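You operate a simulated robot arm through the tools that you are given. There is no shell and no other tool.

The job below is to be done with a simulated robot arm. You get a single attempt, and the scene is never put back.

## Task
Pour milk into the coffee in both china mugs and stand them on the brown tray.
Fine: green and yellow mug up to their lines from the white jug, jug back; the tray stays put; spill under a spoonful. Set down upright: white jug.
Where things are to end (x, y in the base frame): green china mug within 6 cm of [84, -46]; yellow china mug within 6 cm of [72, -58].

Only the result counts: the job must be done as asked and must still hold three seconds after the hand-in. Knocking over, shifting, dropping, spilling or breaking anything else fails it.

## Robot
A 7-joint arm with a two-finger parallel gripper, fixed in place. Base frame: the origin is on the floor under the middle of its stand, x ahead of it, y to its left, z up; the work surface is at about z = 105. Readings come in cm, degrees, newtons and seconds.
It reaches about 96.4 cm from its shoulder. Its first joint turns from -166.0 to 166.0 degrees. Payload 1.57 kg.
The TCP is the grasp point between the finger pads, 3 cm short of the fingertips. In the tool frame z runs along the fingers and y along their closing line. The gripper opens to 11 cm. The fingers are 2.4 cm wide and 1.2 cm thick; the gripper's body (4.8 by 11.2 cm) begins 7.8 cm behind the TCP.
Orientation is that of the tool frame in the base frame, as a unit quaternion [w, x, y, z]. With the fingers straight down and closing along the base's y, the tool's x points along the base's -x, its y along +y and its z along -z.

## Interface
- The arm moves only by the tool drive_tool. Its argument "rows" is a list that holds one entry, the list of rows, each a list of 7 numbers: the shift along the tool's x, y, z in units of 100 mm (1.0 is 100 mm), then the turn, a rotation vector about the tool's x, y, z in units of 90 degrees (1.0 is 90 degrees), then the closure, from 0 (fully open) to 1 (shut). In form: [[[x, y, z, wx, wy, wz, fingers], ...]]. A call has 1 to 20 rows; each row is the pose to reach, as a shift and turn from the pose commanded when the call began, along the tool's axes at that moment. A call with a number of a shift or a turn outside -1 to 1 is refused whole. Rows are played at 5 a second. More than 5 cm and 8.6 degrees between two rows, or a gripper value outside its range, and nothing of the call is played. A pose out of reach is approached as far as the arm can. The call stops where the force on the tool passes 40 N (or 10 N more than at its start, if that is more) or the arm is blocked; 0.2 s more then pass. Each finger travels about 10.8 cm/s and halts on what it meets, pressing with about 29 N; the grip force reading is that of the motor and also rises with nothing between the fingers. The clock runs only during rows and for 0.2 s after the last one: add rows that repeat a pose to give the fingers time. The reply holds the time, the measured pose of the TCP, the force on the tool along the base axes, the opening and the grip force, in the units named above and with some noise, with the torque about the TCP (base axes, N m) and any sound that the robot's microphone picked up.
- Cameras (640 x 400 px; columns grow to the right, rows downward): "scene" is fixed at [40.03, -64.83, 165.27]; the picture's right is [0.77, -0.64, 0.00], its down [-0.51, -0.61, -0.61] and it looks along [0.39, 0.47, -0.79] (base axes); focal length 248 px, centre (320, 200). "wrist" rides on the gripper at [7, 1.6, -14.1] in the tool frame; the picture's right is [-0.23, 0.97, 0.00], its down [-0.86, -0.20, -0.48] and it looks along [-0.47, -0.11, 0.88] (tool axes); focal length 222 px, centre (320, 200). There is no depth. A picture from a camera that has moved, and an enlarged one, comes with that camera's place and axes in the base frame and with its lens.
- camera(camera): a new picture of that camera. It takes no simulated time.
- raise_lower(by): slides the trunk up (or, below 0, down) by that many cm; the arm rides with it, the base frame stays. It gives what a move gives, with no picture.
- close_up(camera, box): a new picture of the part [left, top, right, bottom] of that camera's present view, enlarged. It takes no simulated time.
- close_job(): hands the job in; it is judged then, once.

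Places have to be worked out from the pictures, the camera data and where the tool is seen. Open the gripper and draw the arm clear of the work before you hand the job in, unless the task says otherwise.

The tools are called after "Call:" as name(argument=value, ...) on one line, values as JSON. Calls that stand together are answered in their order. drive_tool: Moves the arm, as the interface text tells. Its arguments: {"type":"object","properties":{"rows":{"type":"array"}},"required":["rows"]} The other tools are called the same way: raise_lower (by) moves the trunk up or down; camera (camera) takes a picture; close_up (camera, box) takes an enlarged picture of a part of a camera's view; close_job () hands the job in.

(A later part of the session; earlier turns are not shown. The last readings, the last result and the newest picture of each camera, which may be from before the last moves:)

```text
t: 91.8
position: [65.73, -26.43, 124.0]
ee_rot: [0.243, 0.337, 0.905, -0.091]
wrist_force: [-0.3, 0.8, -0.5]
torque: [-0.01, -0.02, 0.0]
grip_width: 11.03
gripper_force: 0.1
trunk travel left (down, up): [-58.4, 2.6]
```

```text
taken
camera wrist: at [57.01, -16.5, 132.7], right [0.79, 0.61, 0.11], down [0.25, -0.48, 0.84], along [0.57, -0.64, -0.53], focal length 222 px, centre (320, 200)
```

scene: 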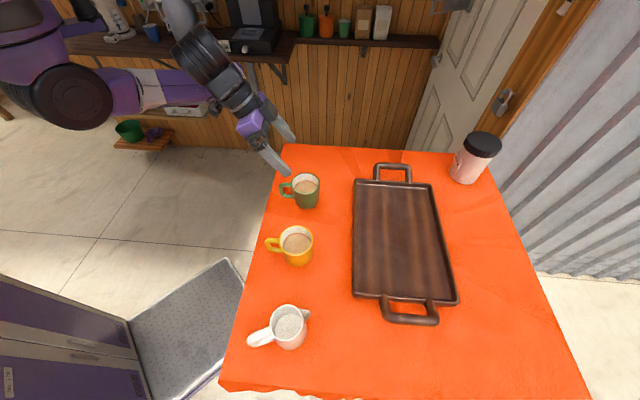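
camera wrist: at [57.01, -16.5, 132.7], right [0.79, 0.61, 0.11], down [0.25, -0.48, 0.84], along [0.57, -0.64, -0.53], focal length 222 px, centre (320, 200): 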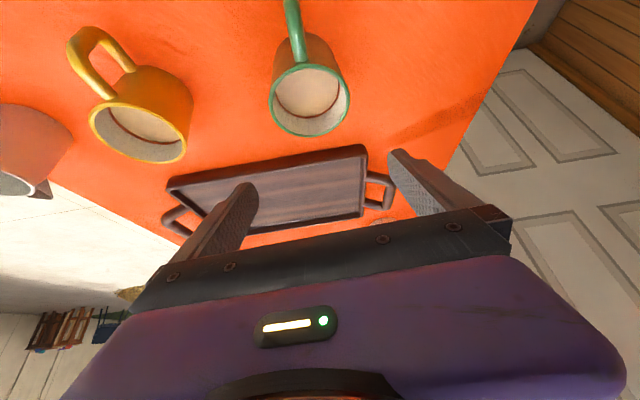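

I'm well aligned over the green mug, within 1–2 mm laterally. I'll descend 8 cm vertically with the fingers open either side of it.

Call:
drive_tool(rows=[[[0.1, 0, 0.173, 0, 0, 0, 0], [0.2, 0, 0.346, 0, 0, 0, 0], [0.3, 0, 0.52, 0, 0, 0, 0], [0.4, 0, 0.693, 0, 0, 0, 0]]])

Call:
camera(camera="wrist")

Call:
close_up(camera="scene", box=[210, 110, 350, 220])

```text
t: 92.8
position: [65.72, -26.35, 115.9]
ee_rot: [0.243, 0.338, 0.904, -0.091]
wrist_force: [0.4, -0.8, -0.1]
torque: [0.01, -0.01, 0.01]
grip_width: 11.01
gripper_force: 0.0
trunk travel left (down, up): [-58.4, 2.6]
```

```text
taken
camera wrist: at [57.0, -16.5, 124.66], right [0.79, 0.61, 0.11], down [0.25, -0.48, 0.84], along [0.57, -0.64, -0.53], focal length 222 px, centre (320, 200)
```

wrist: 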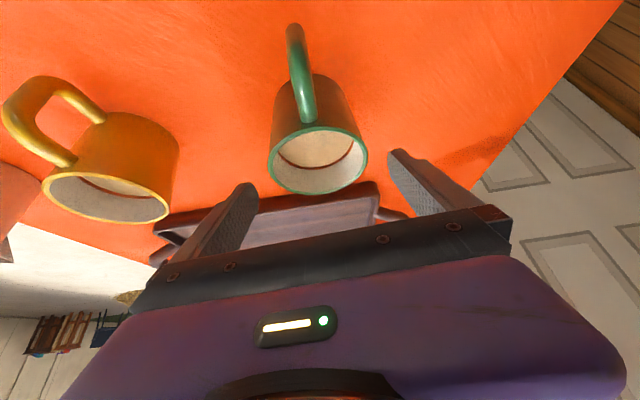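

```text
3.64 times, centred on (280, 165) of scene
camera zoom: at [40.03, -64.83, 165.27], right [0.77, -0.64, 0.0], down [-0.51, -0.61, -0.61], along [0.39, 0.47, -0.79], focal length 900 px, centre (466, 327)
```

zoom: 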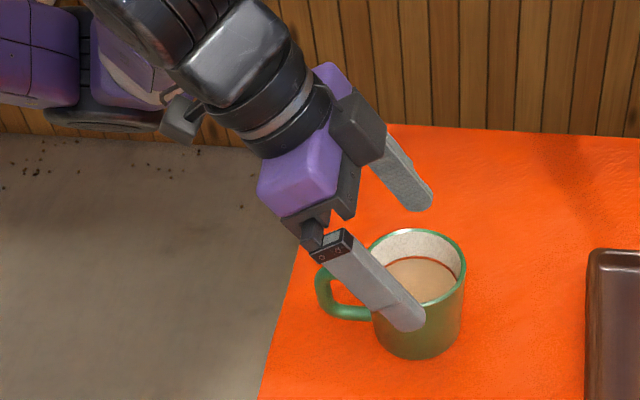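

The fingers straddle the mug cleanly. I'll descend the last 6 cm, easing back 0.3 cm to keep the palm clear of the handle.

Call:
drive_tool(rows=[[[0.066, 0, 0.103, 0, 0, 0, 0], [0.132, 0, 0.205, 0, 0, 0, 0], [0.199, 0, 0.308, 0, 0, 0, 0], [0.265, 0, 0.41, 0, 0, 0, 0], [0.331, 0, 0.513, 0, 0, 0, 0]]])

Call:
close_up(camera="scene", box=[210, 110, 350, 220])

Call:
camera(camera="wrist")

```text
t: 94.0
position: [65.71, -25.99, 109.91]
ee_rot: [0.244, 0.337, 0.905, -0.091]
wrist_force: [-0.3, -0.6, -0.3]
torque: [-0.02, 0.0, 0.0]
grip_width: 11.03
gripper_force: 0.1
trunk travel left (down, up): [-58.4, 2.6]
```

```text
3.64 times, centred on (280, 165) of scene
camera zoom: at [40.03, -64.83, 165.27], right [0.77, -0.64, 0.0], down [-0.51, -0.61, -0.61], along [0.39, 0.47, -0.79], focal length 900 px, centre (466, 327)
```

zoom: 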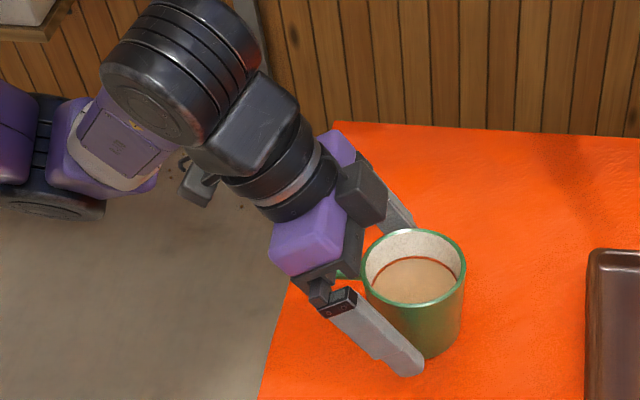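

```text
taken
camera wrist: at [56.87, -16.17, 118.66], right [0.79, 0.61, 0.11], down [0.25, -0.48, 0.84], along [0.57, -0.63, -0.53], focal length 222 px, centre (320, 200)
```

wrist: 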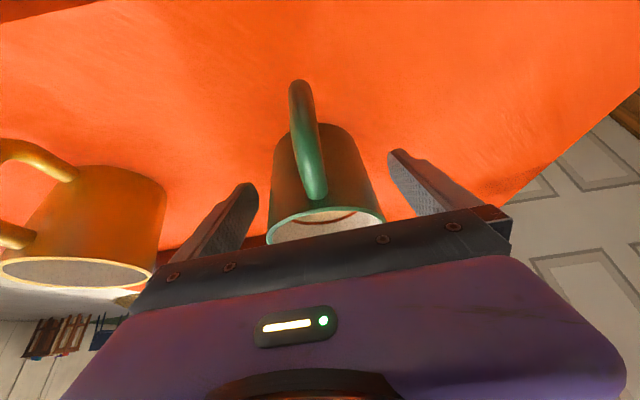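

The mug sits centred with the handle between the fingers. I'll close gently and then apply full grip.

Call:
drive_tool(rows=[[[0, 0, 0, 0, 0, 0, 0.15], [0, 0, 0, 0, 0, 0, 0.22], [0, 0, 0, 0, 0, 0, 0.27], [0, 0, 0, 0, 0, 0, 0.31], [0, 0, 0, 0, 0, 0, 0.36], [0, 0, 0, 0, 0, 0, 0.5], [0, 0, 0, 0, 0, 0, 1], [0, 0, 0, 0, 0, 0, 1], [0, 0, 0, 0, 0, 0, 1]]])

Call:
close_up(camera="scene", box=[240, 140, 350, 220])

```text
t: 96.0
position: [65.52, -25.93, 109.88]
ee_rot: [0.243, 0.337, 0.905, -0.09]
wrist_force: [-1.1, -1.7, 0.3]
torque: [-0.03, 0.0, -0.03]
grip_width: 7.78
gripper_force: 28.3
trunk travel left (down, up): [-58.4, 2.6]
```

```text
5.00 times, centred on (295, 180) of scene
camera zoom: at [40.03, -64.83, 165.27], right [0.77, -0.64, 0.0], down [-0.51, -0.61, -0.61], along [0.39, 0.47, -0.79], focal length 1238 px, centre (445, 300)
```

zoom: 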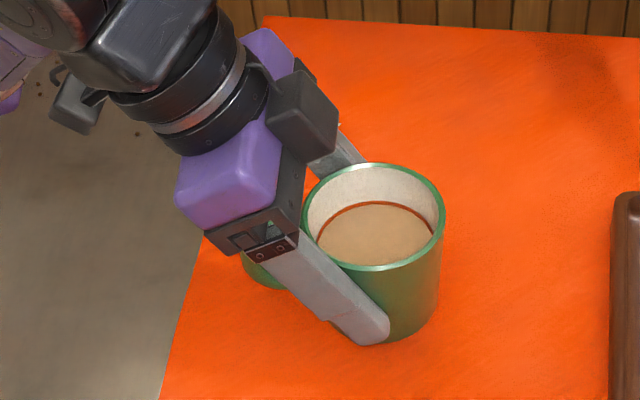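

The grip is firm at 7.8 cm and 28 N, with the mug upright. I'll lift slowly by 2 cm.

Call:
drive_tool(rows=[[[-0.01, 0, -0.017, 0, 0, 0, 1], [-0.03, 0, -0.052, 0, 0, 0, 1], [-0.05, 0, -0.087, 0, 0, 0, 1], [-0.07, 0, -0.121, 0, 0, 0, 1], [-0.09, 0, -0.156, 0, 0, 0, 1], [-0.1, 0, -0.173, 0, 0, 0, 1], [-0.1, 0, -0.173, 0, 0, 0, 1]]])

Call:
close_up(camera="scene", box=[240, 140, 350, 220])

```text
t: 97.6
position: [65.52, -26.21, 111.88]
ee_rot: [0.243, 0.337, 0.905, -0.09]
wrist_force: [-0.1, -0.5, -2.5]
torque: [-0.03, 0.01, -0.02]
grip_width: 7.76
gripper_force: 29.4
trunk travel left (down, up): [-58.4, 2.6]
```

```text
5.00 times, centred on (295, 180) of scene
camera zoom: at [40.03, -64.83, 165.27], right [0.77, -0.64, 0.0], down [-0.51, -0.61, -0.61], along [0.39, 0.47, -0.79], focal length 1238 px, centre (445, 300)
```

zoom: 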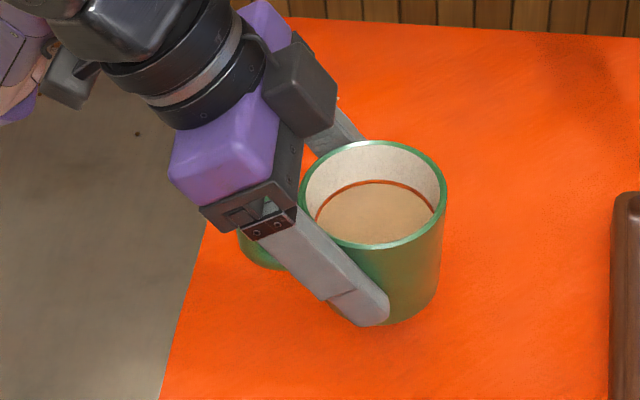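

Lifted level, weighing about 2.7 N. I'll raise it another 5 cm, smoothly.

Call:
drive_tool(rows=[[[-0.01, 0, -0.017, 0, 0, 0, 1], [-0.035, 0, -0.061, 0, 0, 0, 1], [-0.07, 0, -0.121, 0, 0, 0, 1], [-0.11, 0, -0.191, 0, 0, 0, 1], [-0.15, 0, -0.26, 0, 0, 0, 1], [-0.19, 0, -0.329, 0, 0, 0, 1], [-0.22, 0, -0.381, 0, 0, 0, 1], [-0.24, 0, -0.416, 0, 0, 0, 1], [-0.25, 0, -0.433, 0, 0, 0, 1], [-0.25, 0, -0.433, 0, 0, 0, 1]]])

```text
t: 99.8
position: [65.53, -26.01, 116.95]
ee_rot: [0.244, 0.337, 0.905, -0.091]
wrist_force: [-0.3, 1.3, -3.2]
torque: [-0.02, -0.02, 0.03]
grip_width: 7.74
gripper_force: 29.2
trunk travel left (down, up): [-58.4, 2.6]
```

The mug is at a safe height. I'll carry it towards the tray in smooth segments, starting with the first 8 cm.

Call:
drive_tool(rows=[[[-0.02, -0.003, 0.012, 0, 0, 0, 1], [-0.07, -0.011, 0.041, 0, 0, 0, 1], [-0.14, -0.021, 0.081, 0, 0, 0, 1], [-0.23, -0.035, 0.133, 0, 0, 0, 1], [-0.32, -0.049, 0.185, 0, 0, 0, 1], [-0.41, -0.062, 0.237, 0, 0, 0, 1], [-0.5, -0.076, 0.289, 0, 0, 0, 1], [-0.58, -0.088, 0.335, 0, 0, 0, 1], [-0.64, -0.097, 0.37, 0, 0, 0, 1], [-0.68, -0.103, 0.393, 0, 0, 0, 1], [-0.69, -0.105, 0.4, 0, 0, 0, 1]]])

Call:
close_up(camera="scene", box=[200, 80, 420, 240])

```text
t: 102.2
position: [70.9, -32.01, 116.83]
ee_rot: [0.243, 0.337, 0.905, -0.09]
wrist_force: [0.0, -0.7, -4.0]
torque: [0.04, -0.03, -0.01]
grip_width: 7.77
gripper_force: 29.3
trunk travel left (down, up): [-58.4, 2.6]
```

```text
2.50 times, centred on (310, 160) of scene
camera zoom: at [40.03, -64.83, 165.27], right [0.77, -0.64, 0.0], down [-0.51, -0.61, -0.61], along [0.39, 0.47, -0.79], focal length 619 px, centre (345, 300)
```

zoom: 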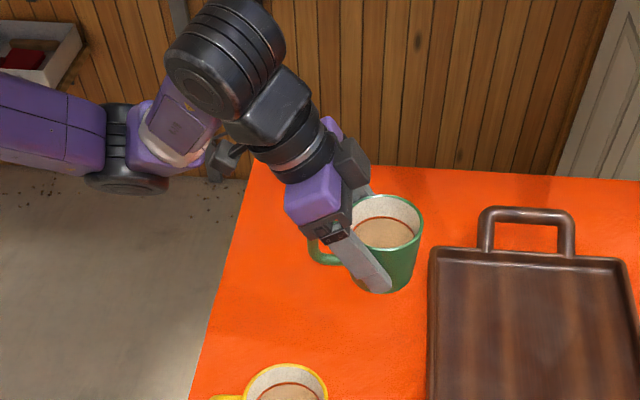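

All steady. Next segment.

Call:
drive_tool(rows=[[[-0.02, -0.003, 0.012, 0, 0, 0, 1], [-0.07, -0.011, 0.041, 0, 0, 0, 1], [-0.14, -0.021, 0.081, 0, 0, 0, 1], [-0.23, -0.035, 0.133, 0, 0, 0, 1], [-0.32, -0.049, 0.185, 0, 0, 0, 1], [-0.41, -0.062, 0.237, 0, 0, 0, 1], [-0.5, -0.076, 0.289, 0, 0, 0, 1], [-0.58, -0.088, 0.335, 0, 0, 0, 1], [-0.64, -0.097, 0.37, 0, 0, 0, 1], [-0.68, -0.103, 0.393, 0, 0, 0, 1], [-0.69, -0.105, 0.4, 0, 0, 0, 1]]])

Call:
camera(camera="scene")

```text
t: 104.6
position: [76.3, -38.29, 116.95]
ee_rot: [0.243, 0.338, 0.905, -0.091]
wrist_force: [0.4, 0.5, -3.7]
torque: [-0.03, 0.0, 0.06]
grip_width: 7.74
gripper_force: 29.1
trunk travel left (down, up): [-58.4, 2.6]
```

```text
taken
```

scene: 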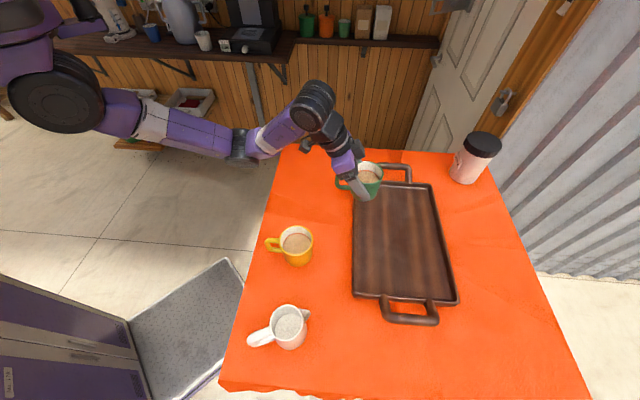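

On course over the tray edge. Last segment to the placement point.

Call:
drive_tool(rows=[[[-0.02, -0.003, 0.012, 0, 0, 0, 1], [-0.07, -0.011, 0.041, 0, 0, 0, 1], [-0.14, -0.021, 0.081, 0, 0, 0, 1], [-0.23, -0.035, 0.133, 0, 0, 0, 1], [-0.32, -0.049, 0.185, 0, 0, 0, 1], [-0.41, -0.062, 0.237, 0, 0, 0, 1], [-0.5, -0.076, 0.289, 0, 0, 0, 1], [-0.58, -0.088, 0.335, 0, 0, 0, 1], [-0.64, -0.097, 0.37, 0, 0, 0, 1], [-0.68, -0.103, 0.393, 0, 0, 0, 1], [-0.69, -0.108, 0.4, 0, 0, 0, 1], [-0.69, -0.108, 0.4, 0, 0, 0, 1]]])

Call:
close_up(camera="scene", box=[300, 120, 460, 240])

```text
t: 107.2
position: [81.62, -44.15, 116.99]
ee_rot: [0.243, 0.338, 0.905, -0.091]
wrist_force: [0.0, 0.2, -3.0]
torque: [0.02, 0.02, 0.0]
grip_width: 7.73
gripper_force: 28.8
trunk travel left (down, up): [-58.4, 2.6]
```

```text
3.33 times, centred on (380, 180) of scene
camera zoom: at [40.03, -64.83, 165.27], right [0.77, -0.64, 0.0], down [-0.51, -0.61, -0.61], along [0.39, 0.47, -0.79], focal length 826 px, centre (120, 267)
```

zoom: 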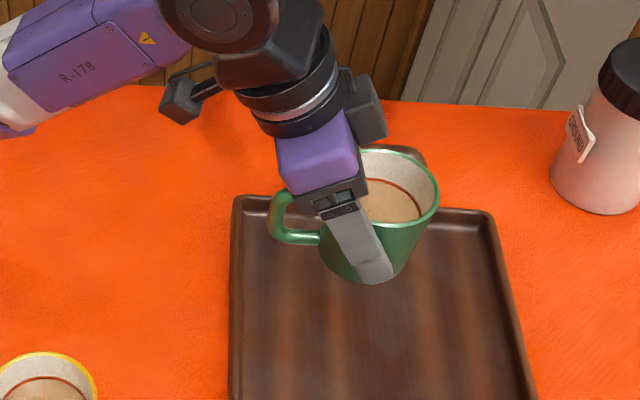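

The mug is over the tray with its centre near (82.3, -44.7), about 2 cm from the target. I'll lower 5 cm smoothly.

Call:
drive_tool(rows=[[[0.01, 0, 0.017, 0, 0, 0, 1], [0.035, 0, 0.061, 0, 0, 0, 1], [0.07, 0, 0.121, 0, 0, 0, 1], [0.11, 0, 0.191, 0, 0, 0, 1], [0.15, 0, 0.26, 0, 0, 0, 1], [0.19, 0, 0.329, 0, 0, 0, 1], [0.22, 0, 0.381, 0, 0, 0, 1], [0.24, 0, 0.416, 0, 0, 0, 1], [0.25, 0, 0.433, 0, 0, 0, 1], [0.25, 0, 0.433, 0, 0, 0, 1]]])

Call:
close_up(camera="scene", box=[300, 120, 460, 240])

```text
t: 109.4
position: [81.6, -44.17, 111.78]
ee_rot: [0.244, 0.338, 0.905, -0.091]
wrist_force: [0.6, 1.1, -3.3]
torque: [0.0, 0.02, 0.0]
grip_width: 7.73
gripper_force: 29.1
trunk travel left (down, up): [-58.4, 2.6]
```

```text
3.33 times, centred on (380, 180) of scene
camera zoom: at [40.03, -64.83, 165.27], right [0.77, -0.64, 0.0], down [-0.51, -0.61, -0.61], along [0.39, 0.47, -0.79], focal length 826 px, centre (120, 267)
```

zoom: 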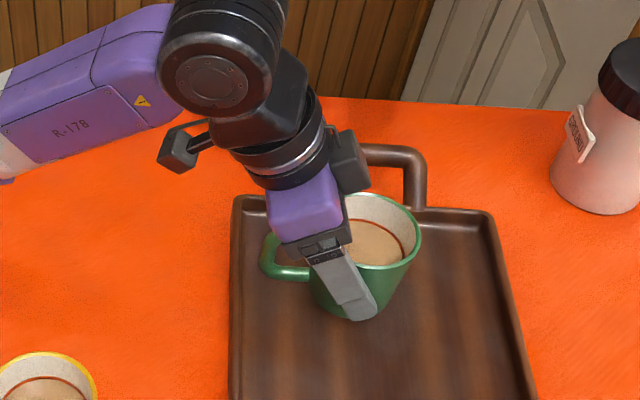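

I'm nearly down. I'll lower 0.5 cm in tiny steps and read the force.

Call:
drive_tool(rows=[[[0.005, 0, 0.009, 0, 0, 0, 1], [0.01, 0, 0.017, 0, 0, 0, 1], [0.015, 0, 0.026, 0, 0, 0, 1], [0.02, 0, 0.035, 0, 0, 0, 1], [0.025, 0, 0.043, 0, 0, 0, 1]]])

```text
t: 110.6
position: [81.62, -44.28, 111.34]
ee_rot: [0.244, 0.337, 0.905, -0.09]
wrist_force: [0.2, -0.1, -3.8]
torque: [0.0, 0.02, -0.01]
grip_width: 7.71
gripper_force: 29.0
trunk travel left (down, up): [-58.4, 2.6]
```

Not down yet at -3.8 N. Another 0.3 cm in small steps.

Call:
drive_tool(rows=[[[0.004, 0, 0.007, 0, 0, 0, 1], [0.008, 0, 0.014, 0, 0, 0, 1], [0.012, 0, 0.021, 0, 0, 0, 1], [0.015, 0, 0.026, 0, 0, 0, 1]]])

```text
t: 111.6
position: [81.64, -44.17, 111.17]
ee_rot: [0.244, 0.338, 0.904, -0.091]
wrist_force: [-2.0, 1.6, 4.3]
torque: [0.28, -0.06, 0.07]
grip_width: 7.73
gripper_force: 28.9
trunk travel left (down, up): [-58.4, 2.6]
```

Contact with the tray at a light load, about +4 N. I'll ease up by half a millimetre and then open gradually.

Call:
drive_tool(rows=[[[-0.003, 0, -0.005, 0, 0, 0, 1], [-0.003, 0, -0.005, 0, 0, 0, 1]]])

```text
t: 112.2
position: [81.54, -44.32, 111.25]
ee_rot: [0.244, 0.338, 0.904, -0.092]
wrist_force: [2.4, -1.3, 3.6]
torque: [0.1, -0.2, -0.02]
grip_width: 7.76
gripper_force: 29.3
trunk travel left (down, up): [-58.4, 2.6]
```

The load stays low and the mug is standing. I'll open gradually.

Call:
drive_tool(rows=[[[0, 0, 0, 0, 0, 0, 0.29], [0, 0, 0, 0, 0, 0, 0.26], [0, 0, 0, 0, 0, 0, 0.2], [0, 0, 0, 0, 0, 0, 0.1], [0, 0, 0, 0, 0, 0, 0], [0, 0, 0, 0, 0, 0, 0]]])

Call:
close_up(camera="scene", box=[300, 120, 460, 240])

Call:
camera(camera="wrist")

```text
t: 113.6
position: [81.59, -44.23, 111.12]
ee_rot: [0.243, 0.338, 0.905, -0.09]
wrist_force: [0.0, -0.3, -0.5]
torque: [-0.04, -0.02, 0.0]
grip_width: 10.98
gripper_force: 0.1
trunk travel left (down, up): [-58.4, 2.6]
```

```text
3.33 times, centred on (380, 180) of scene
camera zoom: at [40.03, -64.83, 165.27], right [0.77, -0.64, 0.0], down [-0.51, -0.61, -0.61], along [0.39, 0.47, -0.79], focal length 826 px, centre (120, 267)
```

zoom: 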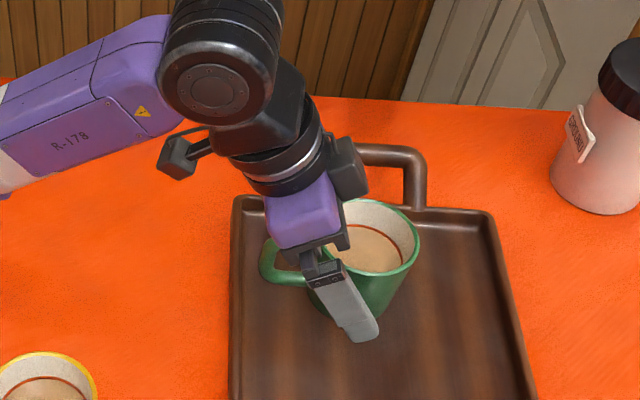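

```text
taken
camera wrist: at [72.83, -34.34, 119.84], right [0.79, 0.61, 0.11], down [0.25, -0.48, 0.84], along [0.57, -0.64, -0.53], focal length 222 px, centre (320, 200)
```

wrist: 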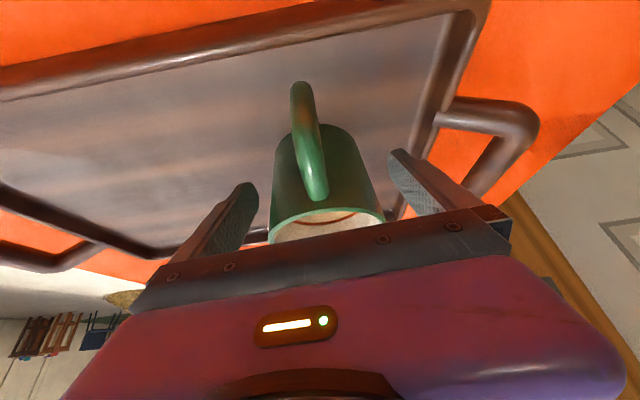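

The green mug stands upright on the tray, released. I'll withdraw along the approach axis.

Call:
drive_tool(rows=[[[0, 0, -0.1, 0, 0, 0, 0], [0, 0, -0.25, 0, 0, 0, 0], [0, 0, -0.45, 0, 0, 0, 0], [0, 0, -0.65, 0, 0, 0, 0], [0, 0, -0.85, 0, 0, 0, 0], [0, 0, -1.0, 0, 0, 0, 0]]])

Call:
close_up(camera="scene", box=[300, 120, 460, 240])

```text
t: 115.0
position: [77.84, -40.73, 119.89]
ee_rot: [0.244, 0.339, 0.904, -0.091]
wrist_force: [0.1, 1.4, 0.8]
torque: [0.02, -0.01, 0.0]
grip_width: 11.0
gripper_force: 0.0
trunk travel left (down, up): [-58.4, 2.6]
```

```text
3.33 times, centred on (380, 180) of scene
camera zoom: at [40.03, -64.83, 165.27], right [0.77, -0.64, 0.0], down [-0.51, -0.61, -0.61], along [0.39, 0.47, -0.79], focal length 826 px, centre (120, 267)
```

zoom: 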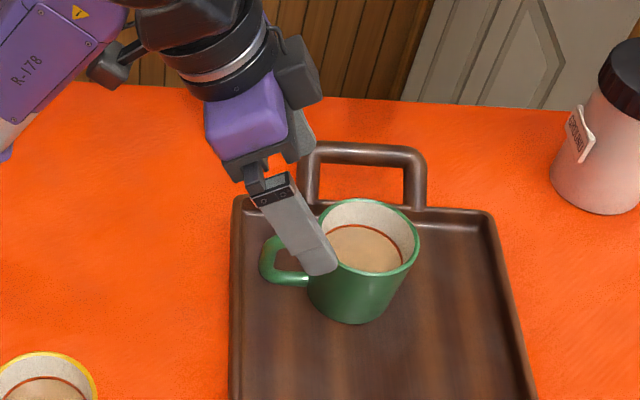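

The green mug's centre is near (82.7, -44.7), within 2 cm of its target, and the tray hasn't moved. Now I'll travel high to the yellow mug.

Call:
drive_tool(rows=[[[0.0, 0, -0.1, 0, 0, 0, 0], [0.146, -0.15, -0.22, 0, 0, 0, 0], [0.292, -0.3, -0.343, 0, 0, 0, 0], [0.438, -0.45, -0.467, 0, 0, 0, 0], [0.584, -0.6, -0.591, 0, 0, 0, 0], [0.73, -0.75, -0.715, 0, 0, 0, 0]]])

Call:
camera(camera="scene")

```text
t: 116.4
position: [65.31, -39.76, 122.33]
ee_rot: [0.242, 0.338, 0.905, -0.091]
wrist_force: [-0.3, -0.1, 0.8]
torque: [0.01, 0.0, -0.04]
grip_width: 11.01
gripper_force: 0.1
trunk travel left (down, up): [-58.4, 2.6]
```

```text
taken
```

scene: 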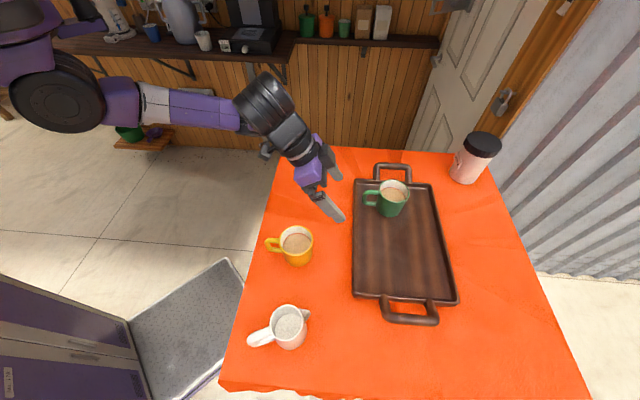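

Good. I'll continue to directly above the yellow mug's grasp point.

Call:
drive_tool(rows=[[[0.149, -0.149, -0.125, 0, 0, 0, 0], [0.297, -0.298, -0.25, 0, 0, 0, 0], [0.446, -0.446, -0.376, 0, 0, 0, 0], [0.594, -0.595, -0.501, 0, 0, 0, 0], [0.743, -0.744, -0.626, 0, 0, 0, 0]]])

Call:
camera(camera="wrist")

Call:
camera(camera="scene")

```text
t: 117.6
position: [53.2, -39.43, 123.97]
ee_rot: [0.244, 0.337, 0.905, -0.09]
wrist_force: [0.0, -0.6, 0.3]
torque: [-0.01, 0.02, 0.02]
grip_width: 10.98
gripper_force: 0.1
trunk travel left (down, up): [-58.4, 2.6]
```

```text
taken
camera wrist: at [44.54, -29.55, 132.78], right [0.79, 0.61, 0.11], down [0.25, -0.48, 0.84], along [0.57, -0.63, -0.53], focal length 222 px, centre (320, 200)
```

wrist: 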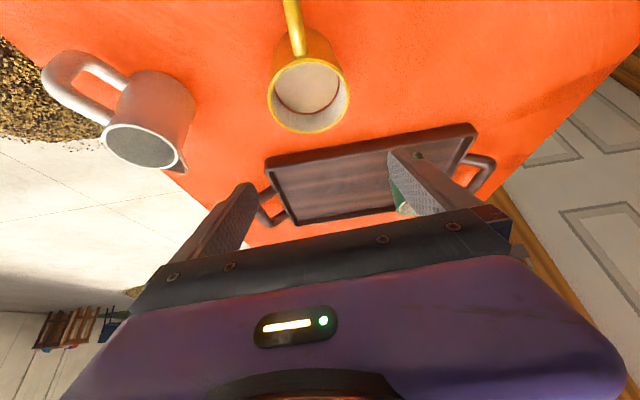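

```text
taken
```

scene: 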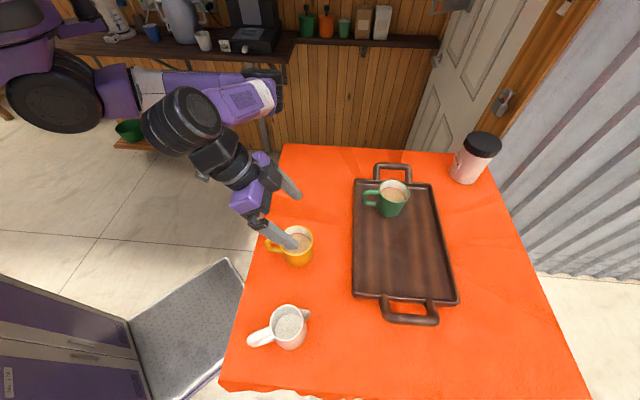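

The yellow mug appears nearly the same in the wrist view as the green one did, well centred. I'll descend 8 cm while easing back 0.5 cm.

Call:
drive_tool(rows=[[[0.111, 0, 0.167, 0, 0, 0, 0], [0.222, 0, 0.334, 0, 0, 0, 0], [0.333, 0, 0.501, 0, 0, 0, 0], [0.444, 0, 0.668, 0, 0, 0, 0]]])

Call:
camera(camera="wrist")

Call:
close_up(camera="scene", box=[210, 170, 350, 280])

```text
t: 118.6
position: [52.94, -39.09, 116.12]
ee_rot: [0.244, 0.337, 0.905, -0.091]
wrist_force: [-0.3, -0.1, 0.1]
torque: [0.01, -0.02, 0.02]
grip_width: 10.99
gripper_force: 0.0
trunk travel left (down, up): [-58.4, 2.6]
```

```text
taken
camera wrist: at [44.23, -29.25, 124.79], right [0.79, 0.61, 0.11], down [0.25, -0.48, 0.84], along [0.57, -0.64, -0.53], focal length 222 px, centre (320, 200)
```

wrist: 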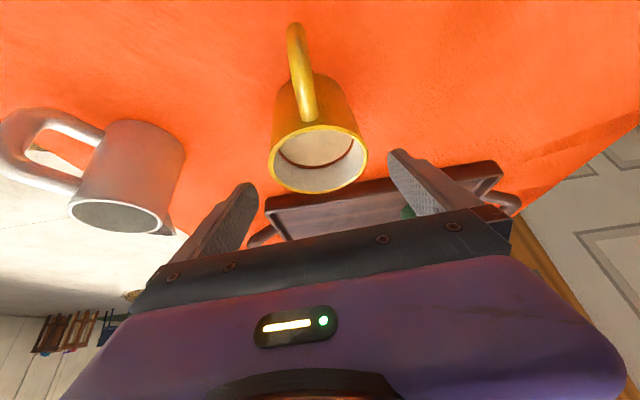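

```text
3.64 times, centred on (280, 225) of scene
camera zoom: at [40.03, -64.83, 165.27], right [0.77, -0.64, 0.0], down [-0.51, -0.61, -0.61], along [0.39, 0.47, -0.79], focal length 900 px, centre (466, 109)
```

zoom: 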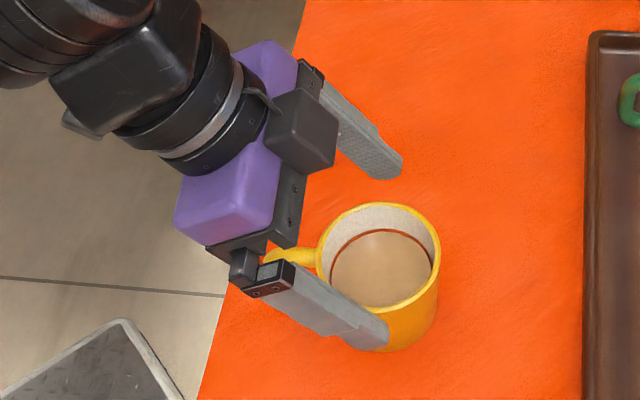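

It matches the green mug's alignment almost exactly. I'll descend the last 6.2 cm the same way.

Call:
drive_tool(rows=[[[0.067, 0, 0.104, 0, 0, 0, 0], [0.134, 0, 0.209, 0, 0, 0, 0], [0.202, 0, 0.313, 0, 0, 0, 0], [0.269, 0, 0.418, 0, 0, 0, 0], [0.336, 0, 0.522, 0, 0, 0, 0]]])

Call:
camera(camera="wrist")

Call:
close_up(camera="scene", box=[210, 170, 350, 280])

```text
t: 119.8
position: [52.72, -38.97, 109.82]
ee_rot: [0.243, 0.339, 0.904, -0.092]
wrist_force: [-1.1, 0.2, -0.1]
torque: [0.03, -0.01, 0.01]
grip_width: 11.0
gripper_force: 0.1
trunk travel left (down, up): [-58.4, 2.6]
```

```text
taken
camera wrist: at [44.1, -29.12, 118.51], right [0.79, 0.61, 0.11], down [0.25, -0.48, 0.84], along [0.57, -0.64, -0.53], focal length 222 px, centre (320, 200)
```

wrist: 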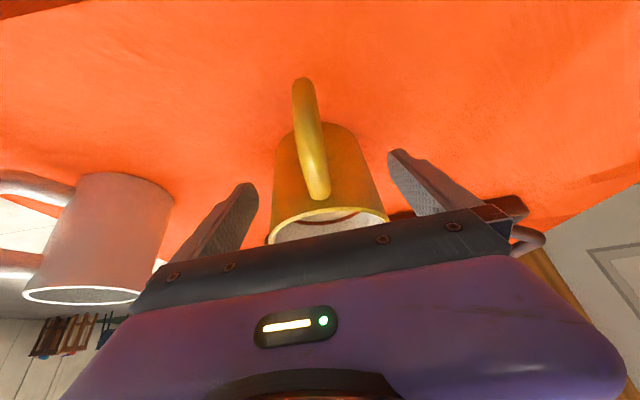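

```text
3.64 times, centred on (280, 225) of scene
camera zoom: at [40.03, -64.83, 165.27], right [0.77, -0.64, 0.0], down [-0.51, -0.61, -0.61], along [0.39, 0.47, -0.79], focal length 900 px, centre (466, 109)
```

zoom: 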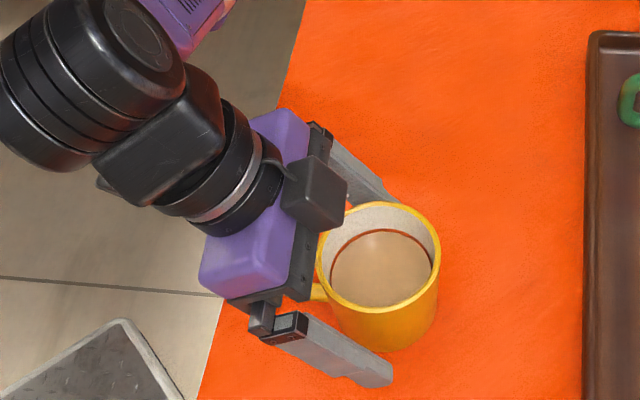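

The mug is centred between the fingers with the handle clear. I'll close gently and then apply full grip.

Call:
drive_tool(rows=[[[0, 0, 0, 0, 0, 0, 0.15], [0, 0, 0, 0, 0, 0, 0.22], [0, 0, 0, 0, 0, 0, 0.27], [0, 0, 0, 0, 0, 0, 0.31], [0, 0, 0, 0, 0, 0, 0.36], [0, 0, 0, 0, 0, 0, 0.5], [0, 0, 0, 0, 0, 0, 1], [0, 0, 0, 0, 0, 0, 1], [0, 0, 0, 0, 0, 0, 1]]])

Call:
close_up(camera="scene", box=[210, 170, 350, 280])

```text
t: 121.8
position: [52.78, -38.92, 109.85]
ee_rot: [0.243, 0.337, 0.905, -0.091]
wrist_force: [1.6, 1.0, 0.8]
torque: [0.1, -0.15, 0.03]
grip_width: 7.77
gripper_force: 29.0
trunk travel left (down, up): [-58.4, 2.6]
```

```text
3.64 times, centred on (280, 225) of scene
camera zoom: at [40.03, -64.83, 165.27], right [0.77, -0.64, 0.0], down [-0.51, -0.61, -0.61], along [0.39, 0.47, -0.79], focal length 900 px, centre (466, 109)
```

zoom: 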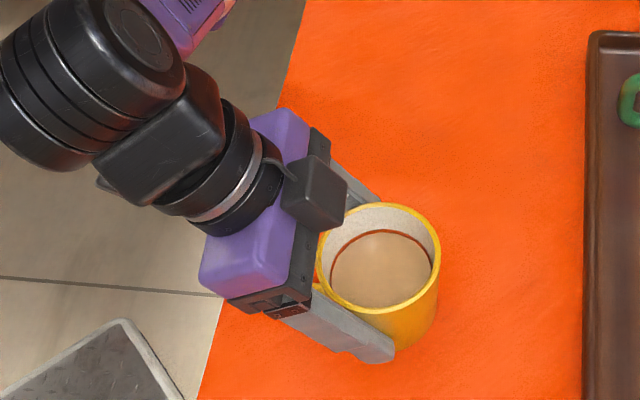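

The grip is firm at 7.8 cm and the mug hasn't shifted. I'll lift slowly by 2 cm.

Call:
drive_tool(rows=[[[-0.01, 0, -0.017, 0, 0, 0, 1], [-0.03, 0, -0.052, 0, 0, 0, 1], [-0.05, 0, -0.087, 0, 0, 0, 1], [-0.07, 0, -0.121, 0, 0, 0, 1], [-0.09, 0, -0.156, 0, 0, 0, 1], [-0.1, 0, -0.173, 0, 0, 0, 1], [-0.1, 0, -0.173, 0, 0, 0, 1]]])

```text
t: 123.4
position: [52.7, -38.88, 111.81]
ee_rot: [0.244, 0.338, 0.905, -0.091]
wrist_force: [0.4, -0.2, -2.8]
torque: [-0.03, -0.02, -0.01]
grip_width: 7.78
gripper_force: 29.4
trunk travel left (down, up): [-58.4, 2.6]
```

Level and held at about 2.8 N. I'll raise it another 5 cm smoothly.

Call:
drive_tool(rows=[[[-0.01, 0, -0.017, 0, 0, 0, 1], [-0.035, 0, -0.061, 0, 0, 0, 1], [-0.07, 0, -0.121, 0, 0, 0, 1], [-0.11, 0, -0.191, 0, 0, 0, 1], [-0.15, 0, -0.26, 0, 0, 0, 1], [-0.19, 0, -0.329, 0, 0, 0, 1], [-0.22, 0, -0.381, 0, 0, 0, 1], [-0.24, 0, -0.416, 0, 0, 0, 1], [-0.25, 0, -0.433, 0, 0, 0, 1], [-0.25, 0, -0.433, 0, 0, 0, 1]]])

Call:
camera(camera="scene")

```text
t: 125.6
position: [52.78, -38.9, 116.79]
ee_rot: [0.243, 0.337, 0.905, -0.091]
wrist_force: [0.1, 0.4, -2.4]
torque: [0.01, 0.04, 0.0]
grip_width: 7.76
gripper_force: 29.2
trunk travel left (down, up): [-58.4, 2.6]
```

```text
taken
```

scene: 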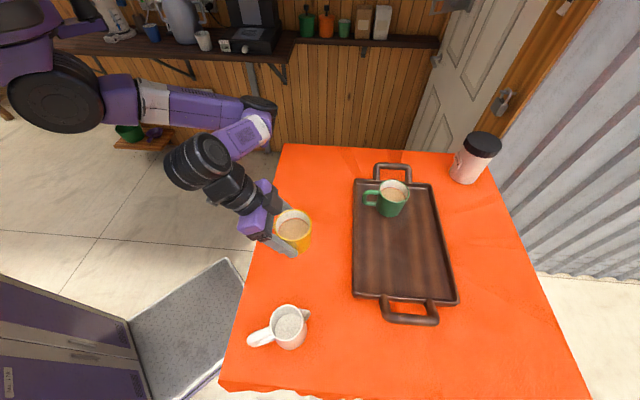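

The mug is upright at carry height. I'll carry it towards its target in three smooth segments; this is the first.

Call:
drive_tool(rows=[[[-0.022, -0.002, 0.013, 0, 0, 0, 1], [-0.073, -0.006, 0.042, 0, 0, 0, 1], [-0.145, -0.011, 0.084, 0, 0, 0, 1], [-0.24, -0.019, 0.138, 0, 0, 0, 1], [-0.334, -0.026, 0.193, 0, 0, 0, 1], [-0.429, -0.034, 0.247, 0, 0, 0, 1], [-0.523, -0.041, 0.302, 0, 0, 0, 1], [-0.603, -0.047, 0.348, 0, 0, 0, 1], [-0.669, -0.052, 0.385, 0, 0, 0, 1], [-0.712, -0.056, 0.411, 0, 0, 0, 1], [-0.727, -0.057, 0.419, 0, 0, 0, 1]]])

```text
t: 128.0
position: [58.7, -44.94, 116.77]
ee_rot: [0.243, 0.338, 0.904, -0.091]
wrist_force: [0.1, -0.1, -2.9]
torque: [0.01, -0.03, -0.02]
grip_width: 7.74
gripper_force: 29.4
trunk travel left (down, up): [-58.4, 2.6]
```

Exact tracking. Second segment.

Call:
drive_tool(rows=[[[-0.022, -0.002, 0.013, 0, 0, 0, 1], [-0.073, -0.006, 0.042, 0, 0, 0, 1], [-0.145, -0.011, 0.084, 0, 0, 0, 1], [-0.24, -0.019, 0.138, 0, 0, 0, 1], [-0.334, -0.026, 0.193, 0, 0, 0, 1], [-0.429, -0.034, 0.247, 0, 0, 0, 1], [-0.523, -0.041, 0.302, 0, 0, 0, 1], [-0.603, -0.047, 0.348, 0, 0, 0, 1], [-0.669, -0.052, 0.385, 0, 0, 0, 1], [-0.712, -0.056, 0.411, 0, 0, 0, 1], [-0.727, -0.057, 0.419, 0, 0, 0, 1]]])

Call:
camera(camera="scene")

```text
t: 130.4
position: [64.6, -50.53, 116.84]
ee_rot: [0.243, 0.338, 0.905, -0.091]
wrist_force: [-0.2, 0.4, -2.3]
torque: [0.01, 0.01, 0.01]
grip_width: 7.76
gripper_force: 28.6
trunk travel left (down, up): [-58.4, 2.6]
```

```text
taken
```

scene: 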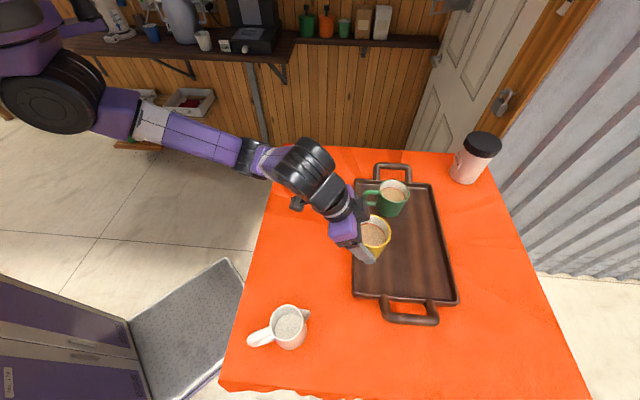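

Good clearance to the green mug, about 18 cm. Third segment.

Call:
drive_tool(rows=[[[-0.022, -0.002, 0.013, 0, 0, 0, 1], [-0.073, -0.006, 0.042, 0, 0, 0, 1], [-0.145, -0.011, 0.084, 0, 0, 0, 1], [-0.24, -0.019, 0.138, 0, 0, 0, 1], [-0.334, -0.026, 0.193, 0, 0, 0, 1], [-0.429, -0.034, 0.247, 0, 0, 0, 1], [-0.523, -0.041, 0.302, 0, 0, 0, 1], [-0.603, -0.047, 0.348, 0, 0, 0, 1], [-0.669, -0.052, 0.385, 0, 0, 0, 1], [-0.712, -0.056, 0.411, 0, 0, 0, 1], [-0.727, -0.057, 0.419, 0, 0, 0, 1], [-0.727, -0.057, 0.419, 0, 0, 0, 1]]])

Call:
close_up(camera="scene", box=[300, 160, 480, 300])

Call:
camera(camera="scene")

```text
t: 133.0
position: [70.66, -56.63, 116.84]
ee_rot: [0.244, 0.337, 0.905, -0.091]
wrist_force: [0.3, 0.7, -3.5]
torque: [-0.03, 0.01, 0.03]
grip_width: 7.74
gripper_force: 29.3
trunk travel left (down, up): [-58.4, 2.6]
```

```text
2.86 times, centred on (390, 230) of scene
camera zoom: at [40.03, -64.83, 165.27], right [0.77, -0.64, 0.0], down [-0.51, -0.61, -0.61], along [0.39, 0.47, -0.79], focal length 708 px, centre (120, 114)
```

zoom: 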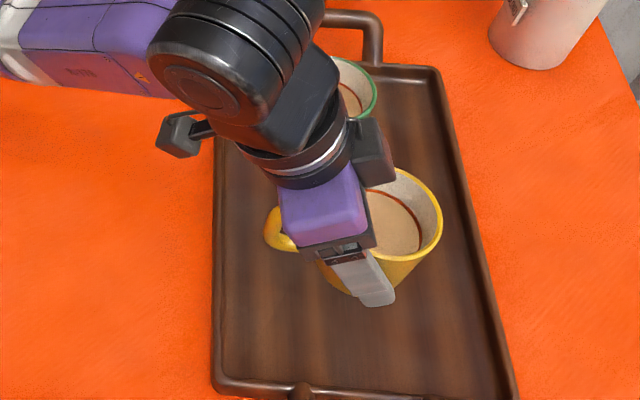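

```text
taken
```

scene: 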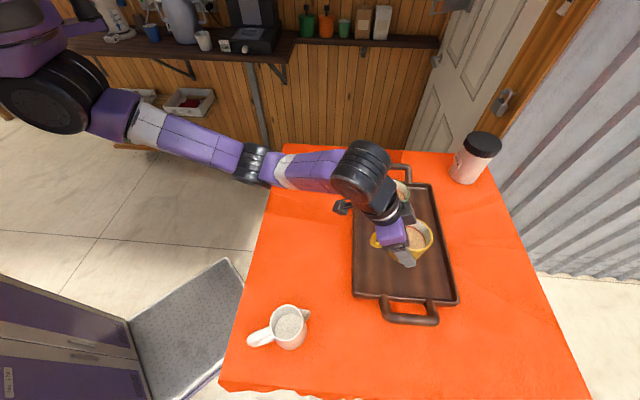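

The yellow mug's centre is near (71.7, -57.4), within 1 cm of its target. I'll lower 5 cm smoothly.

Call:
drive_tool(rows=[[[0.01, 0, 0.017, 0, 0, 0, 1], [0.035, 0, 0.061, 0, 0, 0, 1], [0.07, 0, 0.121, 0, 0, 0, 1], [0.11, 0, 0.191, 0, 0, 0, 1], [0.15, 0, 0.26, 0, 0, 0, 1], [0.19, 0, 0.329, 0, 0, 0, 1], [0.22, 0, 0.381, 0, 0, 0, 1], [0.24, 0, 0.416, 0, 0, 0, 1], [0.25, 0, 0.433, 0, 0, 0, 1], [0.25, 0, 0.433, 0, 0, 0, 1]]])

Call:
close_up(camera="scene", box=[220, 120, 480, 300])

```text
t: 135.2
position: [70.66, -56.68, 111.78]
ee_rot: [0.244, 0.338, 0.905, -0.091]
wrist_force: [1.1, -0.7, -4.0]
torque: [-0.02, -0.02, 0.01]
grip_width: 7.51
gripper_force: 28.5
trunk travel left (down, up): [-58.4, 2.6]
```

```text
2.22 times, centred on (350, 210) of scene
camera zoom: at [40.03, -64.83, 165.27], right [0.77, -0.64, 0.0], down [-0.51, -0.61, -0.61], along [0.39, 0.47, -0.79], focal length 550 px, centre (253, 178)
```

zoom: 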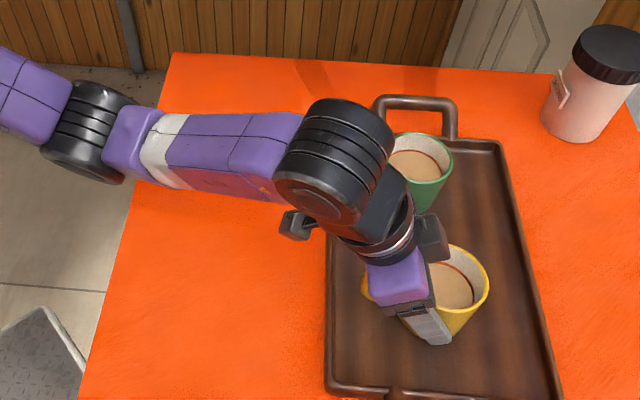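

The grip width dropped from 7.74 to 7.51 cm, so the mug may have shifted slightly in the grip. I'll look closely before going on.

Call:
close_up(camera="scene", box=[360, 200, 450, 280])

Call:
camera(camera="wrist")

```text
5.00 times, centred on (405, 240) of scene
camera zoom: at [40.03, -64.83, 165.27], right [0.77, -0.64, 0.0], down [-0.51, -0.61, -0.61], along [0.39, 0.47, -0.79], focal length 1238 px, centre (-105, 0)
```

zoom: 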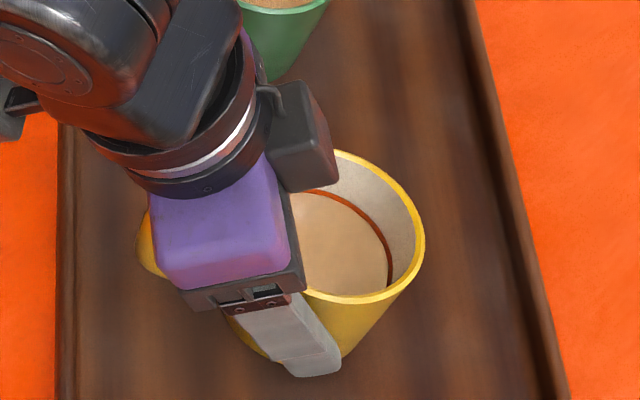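

```text
taken
camera wrist: at [61.95, -46.82, 120.57], right [0.79, 0.61, 0.11], down [0.25, -0.48, 0.84], along [0.57, -0.64, -0.53], focal length 222 px, centre (320, 200)
```

wrist: 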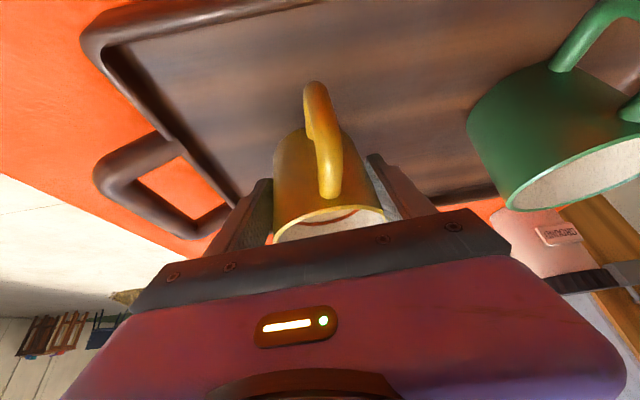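

The mug is upright and level. It only turned a few degrees about its own axis, settling onto flat facets, which is harmless. I'll continue lowering in small steps.

Call:
drive_tool(rows=[[[0.005, 0, 0.009, 0, 0, 0, 1], [0.01, 0, 0.017, 0, 0, 0, 1], [0.015, 0, 0.026, 0, 0, 0, 1], [0.02, 0, 0.035, 0, 0, 0, 1], [0.025, 0, 0.043, 0, 0, 0, 1]]])

```text
t: 136.4
position: [70.56, -56.69, 111.35]
ee_rot: [0.243, 0.337, 0.905, -0.09]
wrist_force: [0.0, 0.7, -1.2]
torque: [0.06, -0.05, 0.01]
grip_width: 7.49
gripper_force: 28.9
trunk travel left (down, up): [-58.4, 2.6]
```

The load is starting to transfer. I'll lower another 0.15 cm gently.

Call:
drive_tool(rows=[[[0.003, 0, 0.005, 0, 0, 0, 1], [0.006, 0, 0.0104, 0, 0, 0, 1], [0.0075, 0, 0.013, 0, 0, 0, 1], [0.0075, 0, 0.013, 0, 0, 0, 1]]])

```text
t: 137.4
position: [70.47, -56.73, 111.27]
ee_rot: [0.244, 0.338, 0.904, -0.091]
wrist_force: [-2.5, 3.8, 9.8]
torque: [0.24, -0.36, 0.16]
grip_width: 7.52
gripper_force: 28.7
trunk travel left (down, up): [-58.4, 2.6]
```

Firm contact at about 10 N. I'll ease up 0.1 cm before opening.

Call:
drive_tool(rows=[[[-0.003, 0, -0.005, 0, 0, 0, 1], [-0.005, 0, -0.0087, 0, 0, 0, 1], [-0.005, 0, -0.0087, 0, 0, 0, 1]]])

```text
t: 138.2
position: [70.58, -56.63, 111.23]
ee_rot: [0.243, 0.338, 0.905, -0.09]
wrist_force: [-2.8, -2.7, 4.8]
torque: [-0.08, -0.16, -0.05]
grip_width: 7.46
gripper_force: 28.3
trunk travel left (down, up): [-58.4, 2.6]
```

The load is light now at about 5 N. I'll open gradually.

Call:
drive_tool(rows=[[[0, 0, 0, 0, 0, 0, 0.32], [0, 0, 0, 0, 0, 0, 0.29], [0, 0, 0, 0, 0, 0, 0.25], [0, 0, 0, 0, 0, 0, 0.18], [0, 0, 0, 0, 0, 0, 0.08], [0, 0, 0, 0, 0, 0, 0], [0, 0, 0, 0, 0, 0, 0]]])

Call:
camera(camera="wrist")

Call:
close_up(camera="scene", box=[340, 150, 480, 290])

```text
t: 139.8
position: [70.66, -56.61, 111.36]
ee_rot: [0.244, 0.337, 0.905, -0.09]
wrist_force: [0.7, -0.7, 0.1]
torque: [-0.02, 0.01, -0.01]
grip_width: 11.0
gripper_force: 0.1
trunk travel left (down, up): [-58.4, 2.6]
```

```text
taken
camera wrist: at [61.87, -46.82, 120.03], right [0.79, 0.61, 0.11], down [0.25, -0.48, 0.84], along [0.57, -0.64, -0.53], focal length 222 px, centre (320, 200)
```

wrist: 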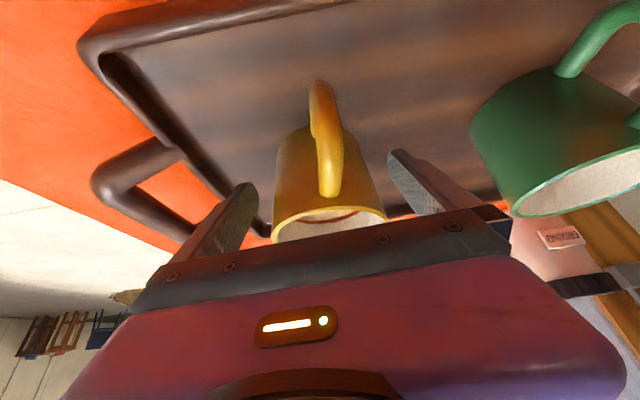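

```text
2.86 times, centred on (410, 220) of scene
camera zoom: at [40.03, -64.83, 165.27], right [0.77, -0.64, 0.0], down [-0.51, -0.61, -0.61], along [0.39, 0.47, -0.79], focal length 708 px, centre (63, 143)
```

zoom: 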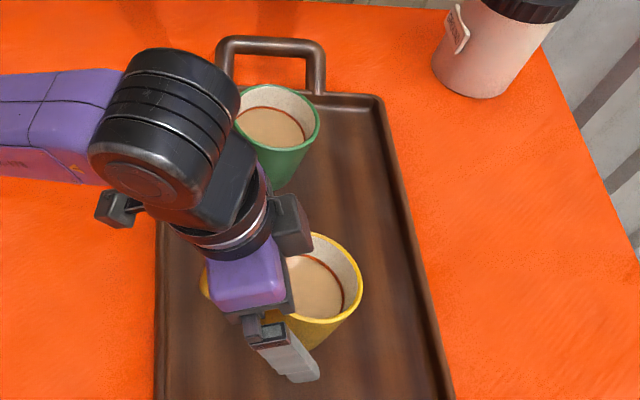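

The yellow mug is standing and released. I'll withdraw along the approach axis.

Call:
drive_tool(rows=[[[0, 0, -0.1, 0, 0, 0, 0], [0, 0, -0.25, 0, 0, 0, 0], [0, 0, -0.45, 0, 0, 0, 0], [0, 0, -0.65, 0, 0, 0, 0], [0, 0, -0.85, 0, 0, 0, 0], [0, 0, -1.0, 0, 0, 0, 0]]])

Call:
camera(camera="scene")

```text
t: 141.2
position: [66.75, -53.37, 119.98]
ee_rot: [0.243, 0.338, 0.905, -0.09]
wrist_force: [0.0, 0.3, 1.1]
torque: [-0.01, 0.02, 0.03]
grip_width: 11.0
gripper_force: 0.1
trunk travel left (down, up): [-58.4, 2.6]
```

```text
taken
```

scene: 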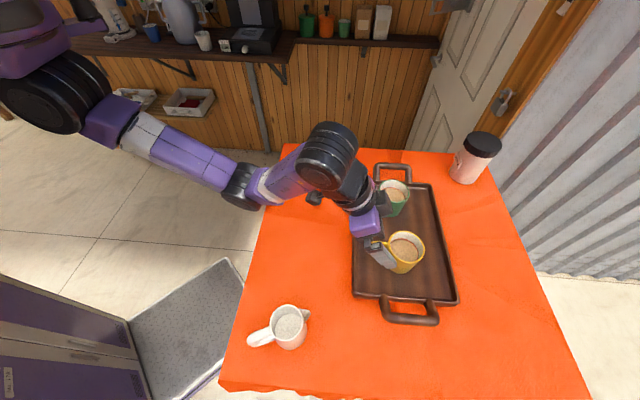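

Clear of the mug. I'll draw the arm further up and back, away from the tray.

Call:
drive_tool(rows=[[[0.11, 0, -0.18, 0, 0, 0, 0], [0.22, 0, -0.36, 0, 0, 0, 0], [0.33, 0, -0.54, 0, 0, 0, 0], [0.44, 0, -0.72, 0, 0, 0, 0], [0.55, 0, -0.89, 0, 0, 0, 0]]])

Call:
drive_tool(rows=[[[0.06, 0, -0.16, 0, 0, 0, 0], [0.12, 0, -0.32, 0, 0, 0, 0], [0.18, 0, -0.48, 0, 0, 0, 0], [0.24, 0, -0.64, 0, 0, 0, 0], [0.24, 0, -0.64, 0, 0, 0, 0]]])

Call:
camera(camera="scene")

Call:
close_up(camera="scene", box=[330, 150, 480, 330])

Call:
close_up(camera="scene", box=[230, 290, 340, 360])

```text
t: 142.4
position: [59.94, -47.28, 124.78]
ee_rot: [0.242, 0.337, 0.905, -0.09]
wrist_force: [-0.3, -0.4, -0.8]
torque: [0.0, 0.03, -0.01]
grip_width: 11.01
gripper_force: 0.1
trunk travel left (down, up): [-58.4, 2.6]
```

```text
t: 143.6
position: [55.82, -43.94, 129.21]
ee_rot: [0.243, 0.337, 0.905, -0.091]
wrist_force: [-0.1, -0.1, 1.0]
torque: [-0.02, 0.01, -0.05]
grip_width: 10.99
gripper_force: 0.1
trunk travel left (down, up): [-58.4, 2.6]
```

```text
taken
```

scene: 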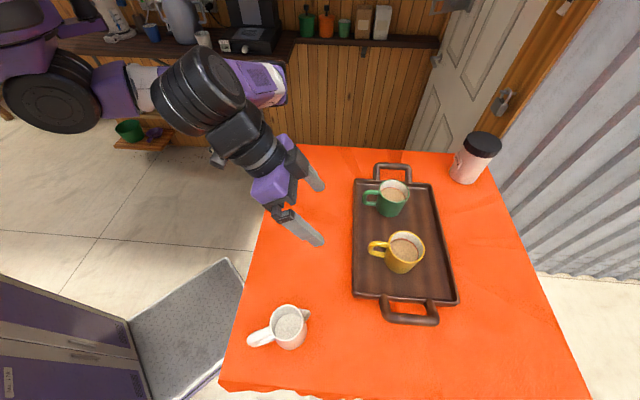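

```text
2.22 times, centred on (405, 240) of scene
camera zoom: at [40.03, -64.83, 165.27], right [0.77, -0.64, 0.0], down [-0.51, -0.61, -0.61], along [0.39, 0.47, -0.79], focal length 550 px, centre (131, 111)
```

zoom: 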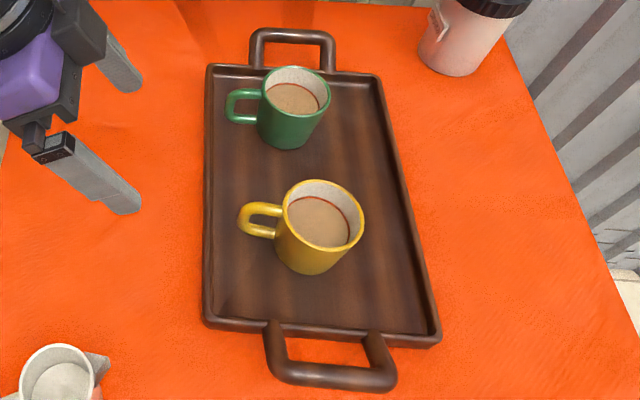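

```text
5.71 times, centred on (285, 325) of scene
camera zoom: at [40.03, -64.83, 165.27], right [0.77, -0.64, 0.0], down [-0.51, -0.61, -0.61], along [0.39, 0.47, -0.79], focal length 1415 px, centre (520, -514)
```

zoom: 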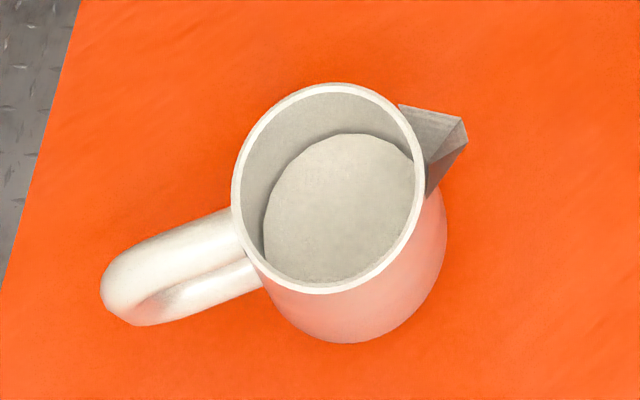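

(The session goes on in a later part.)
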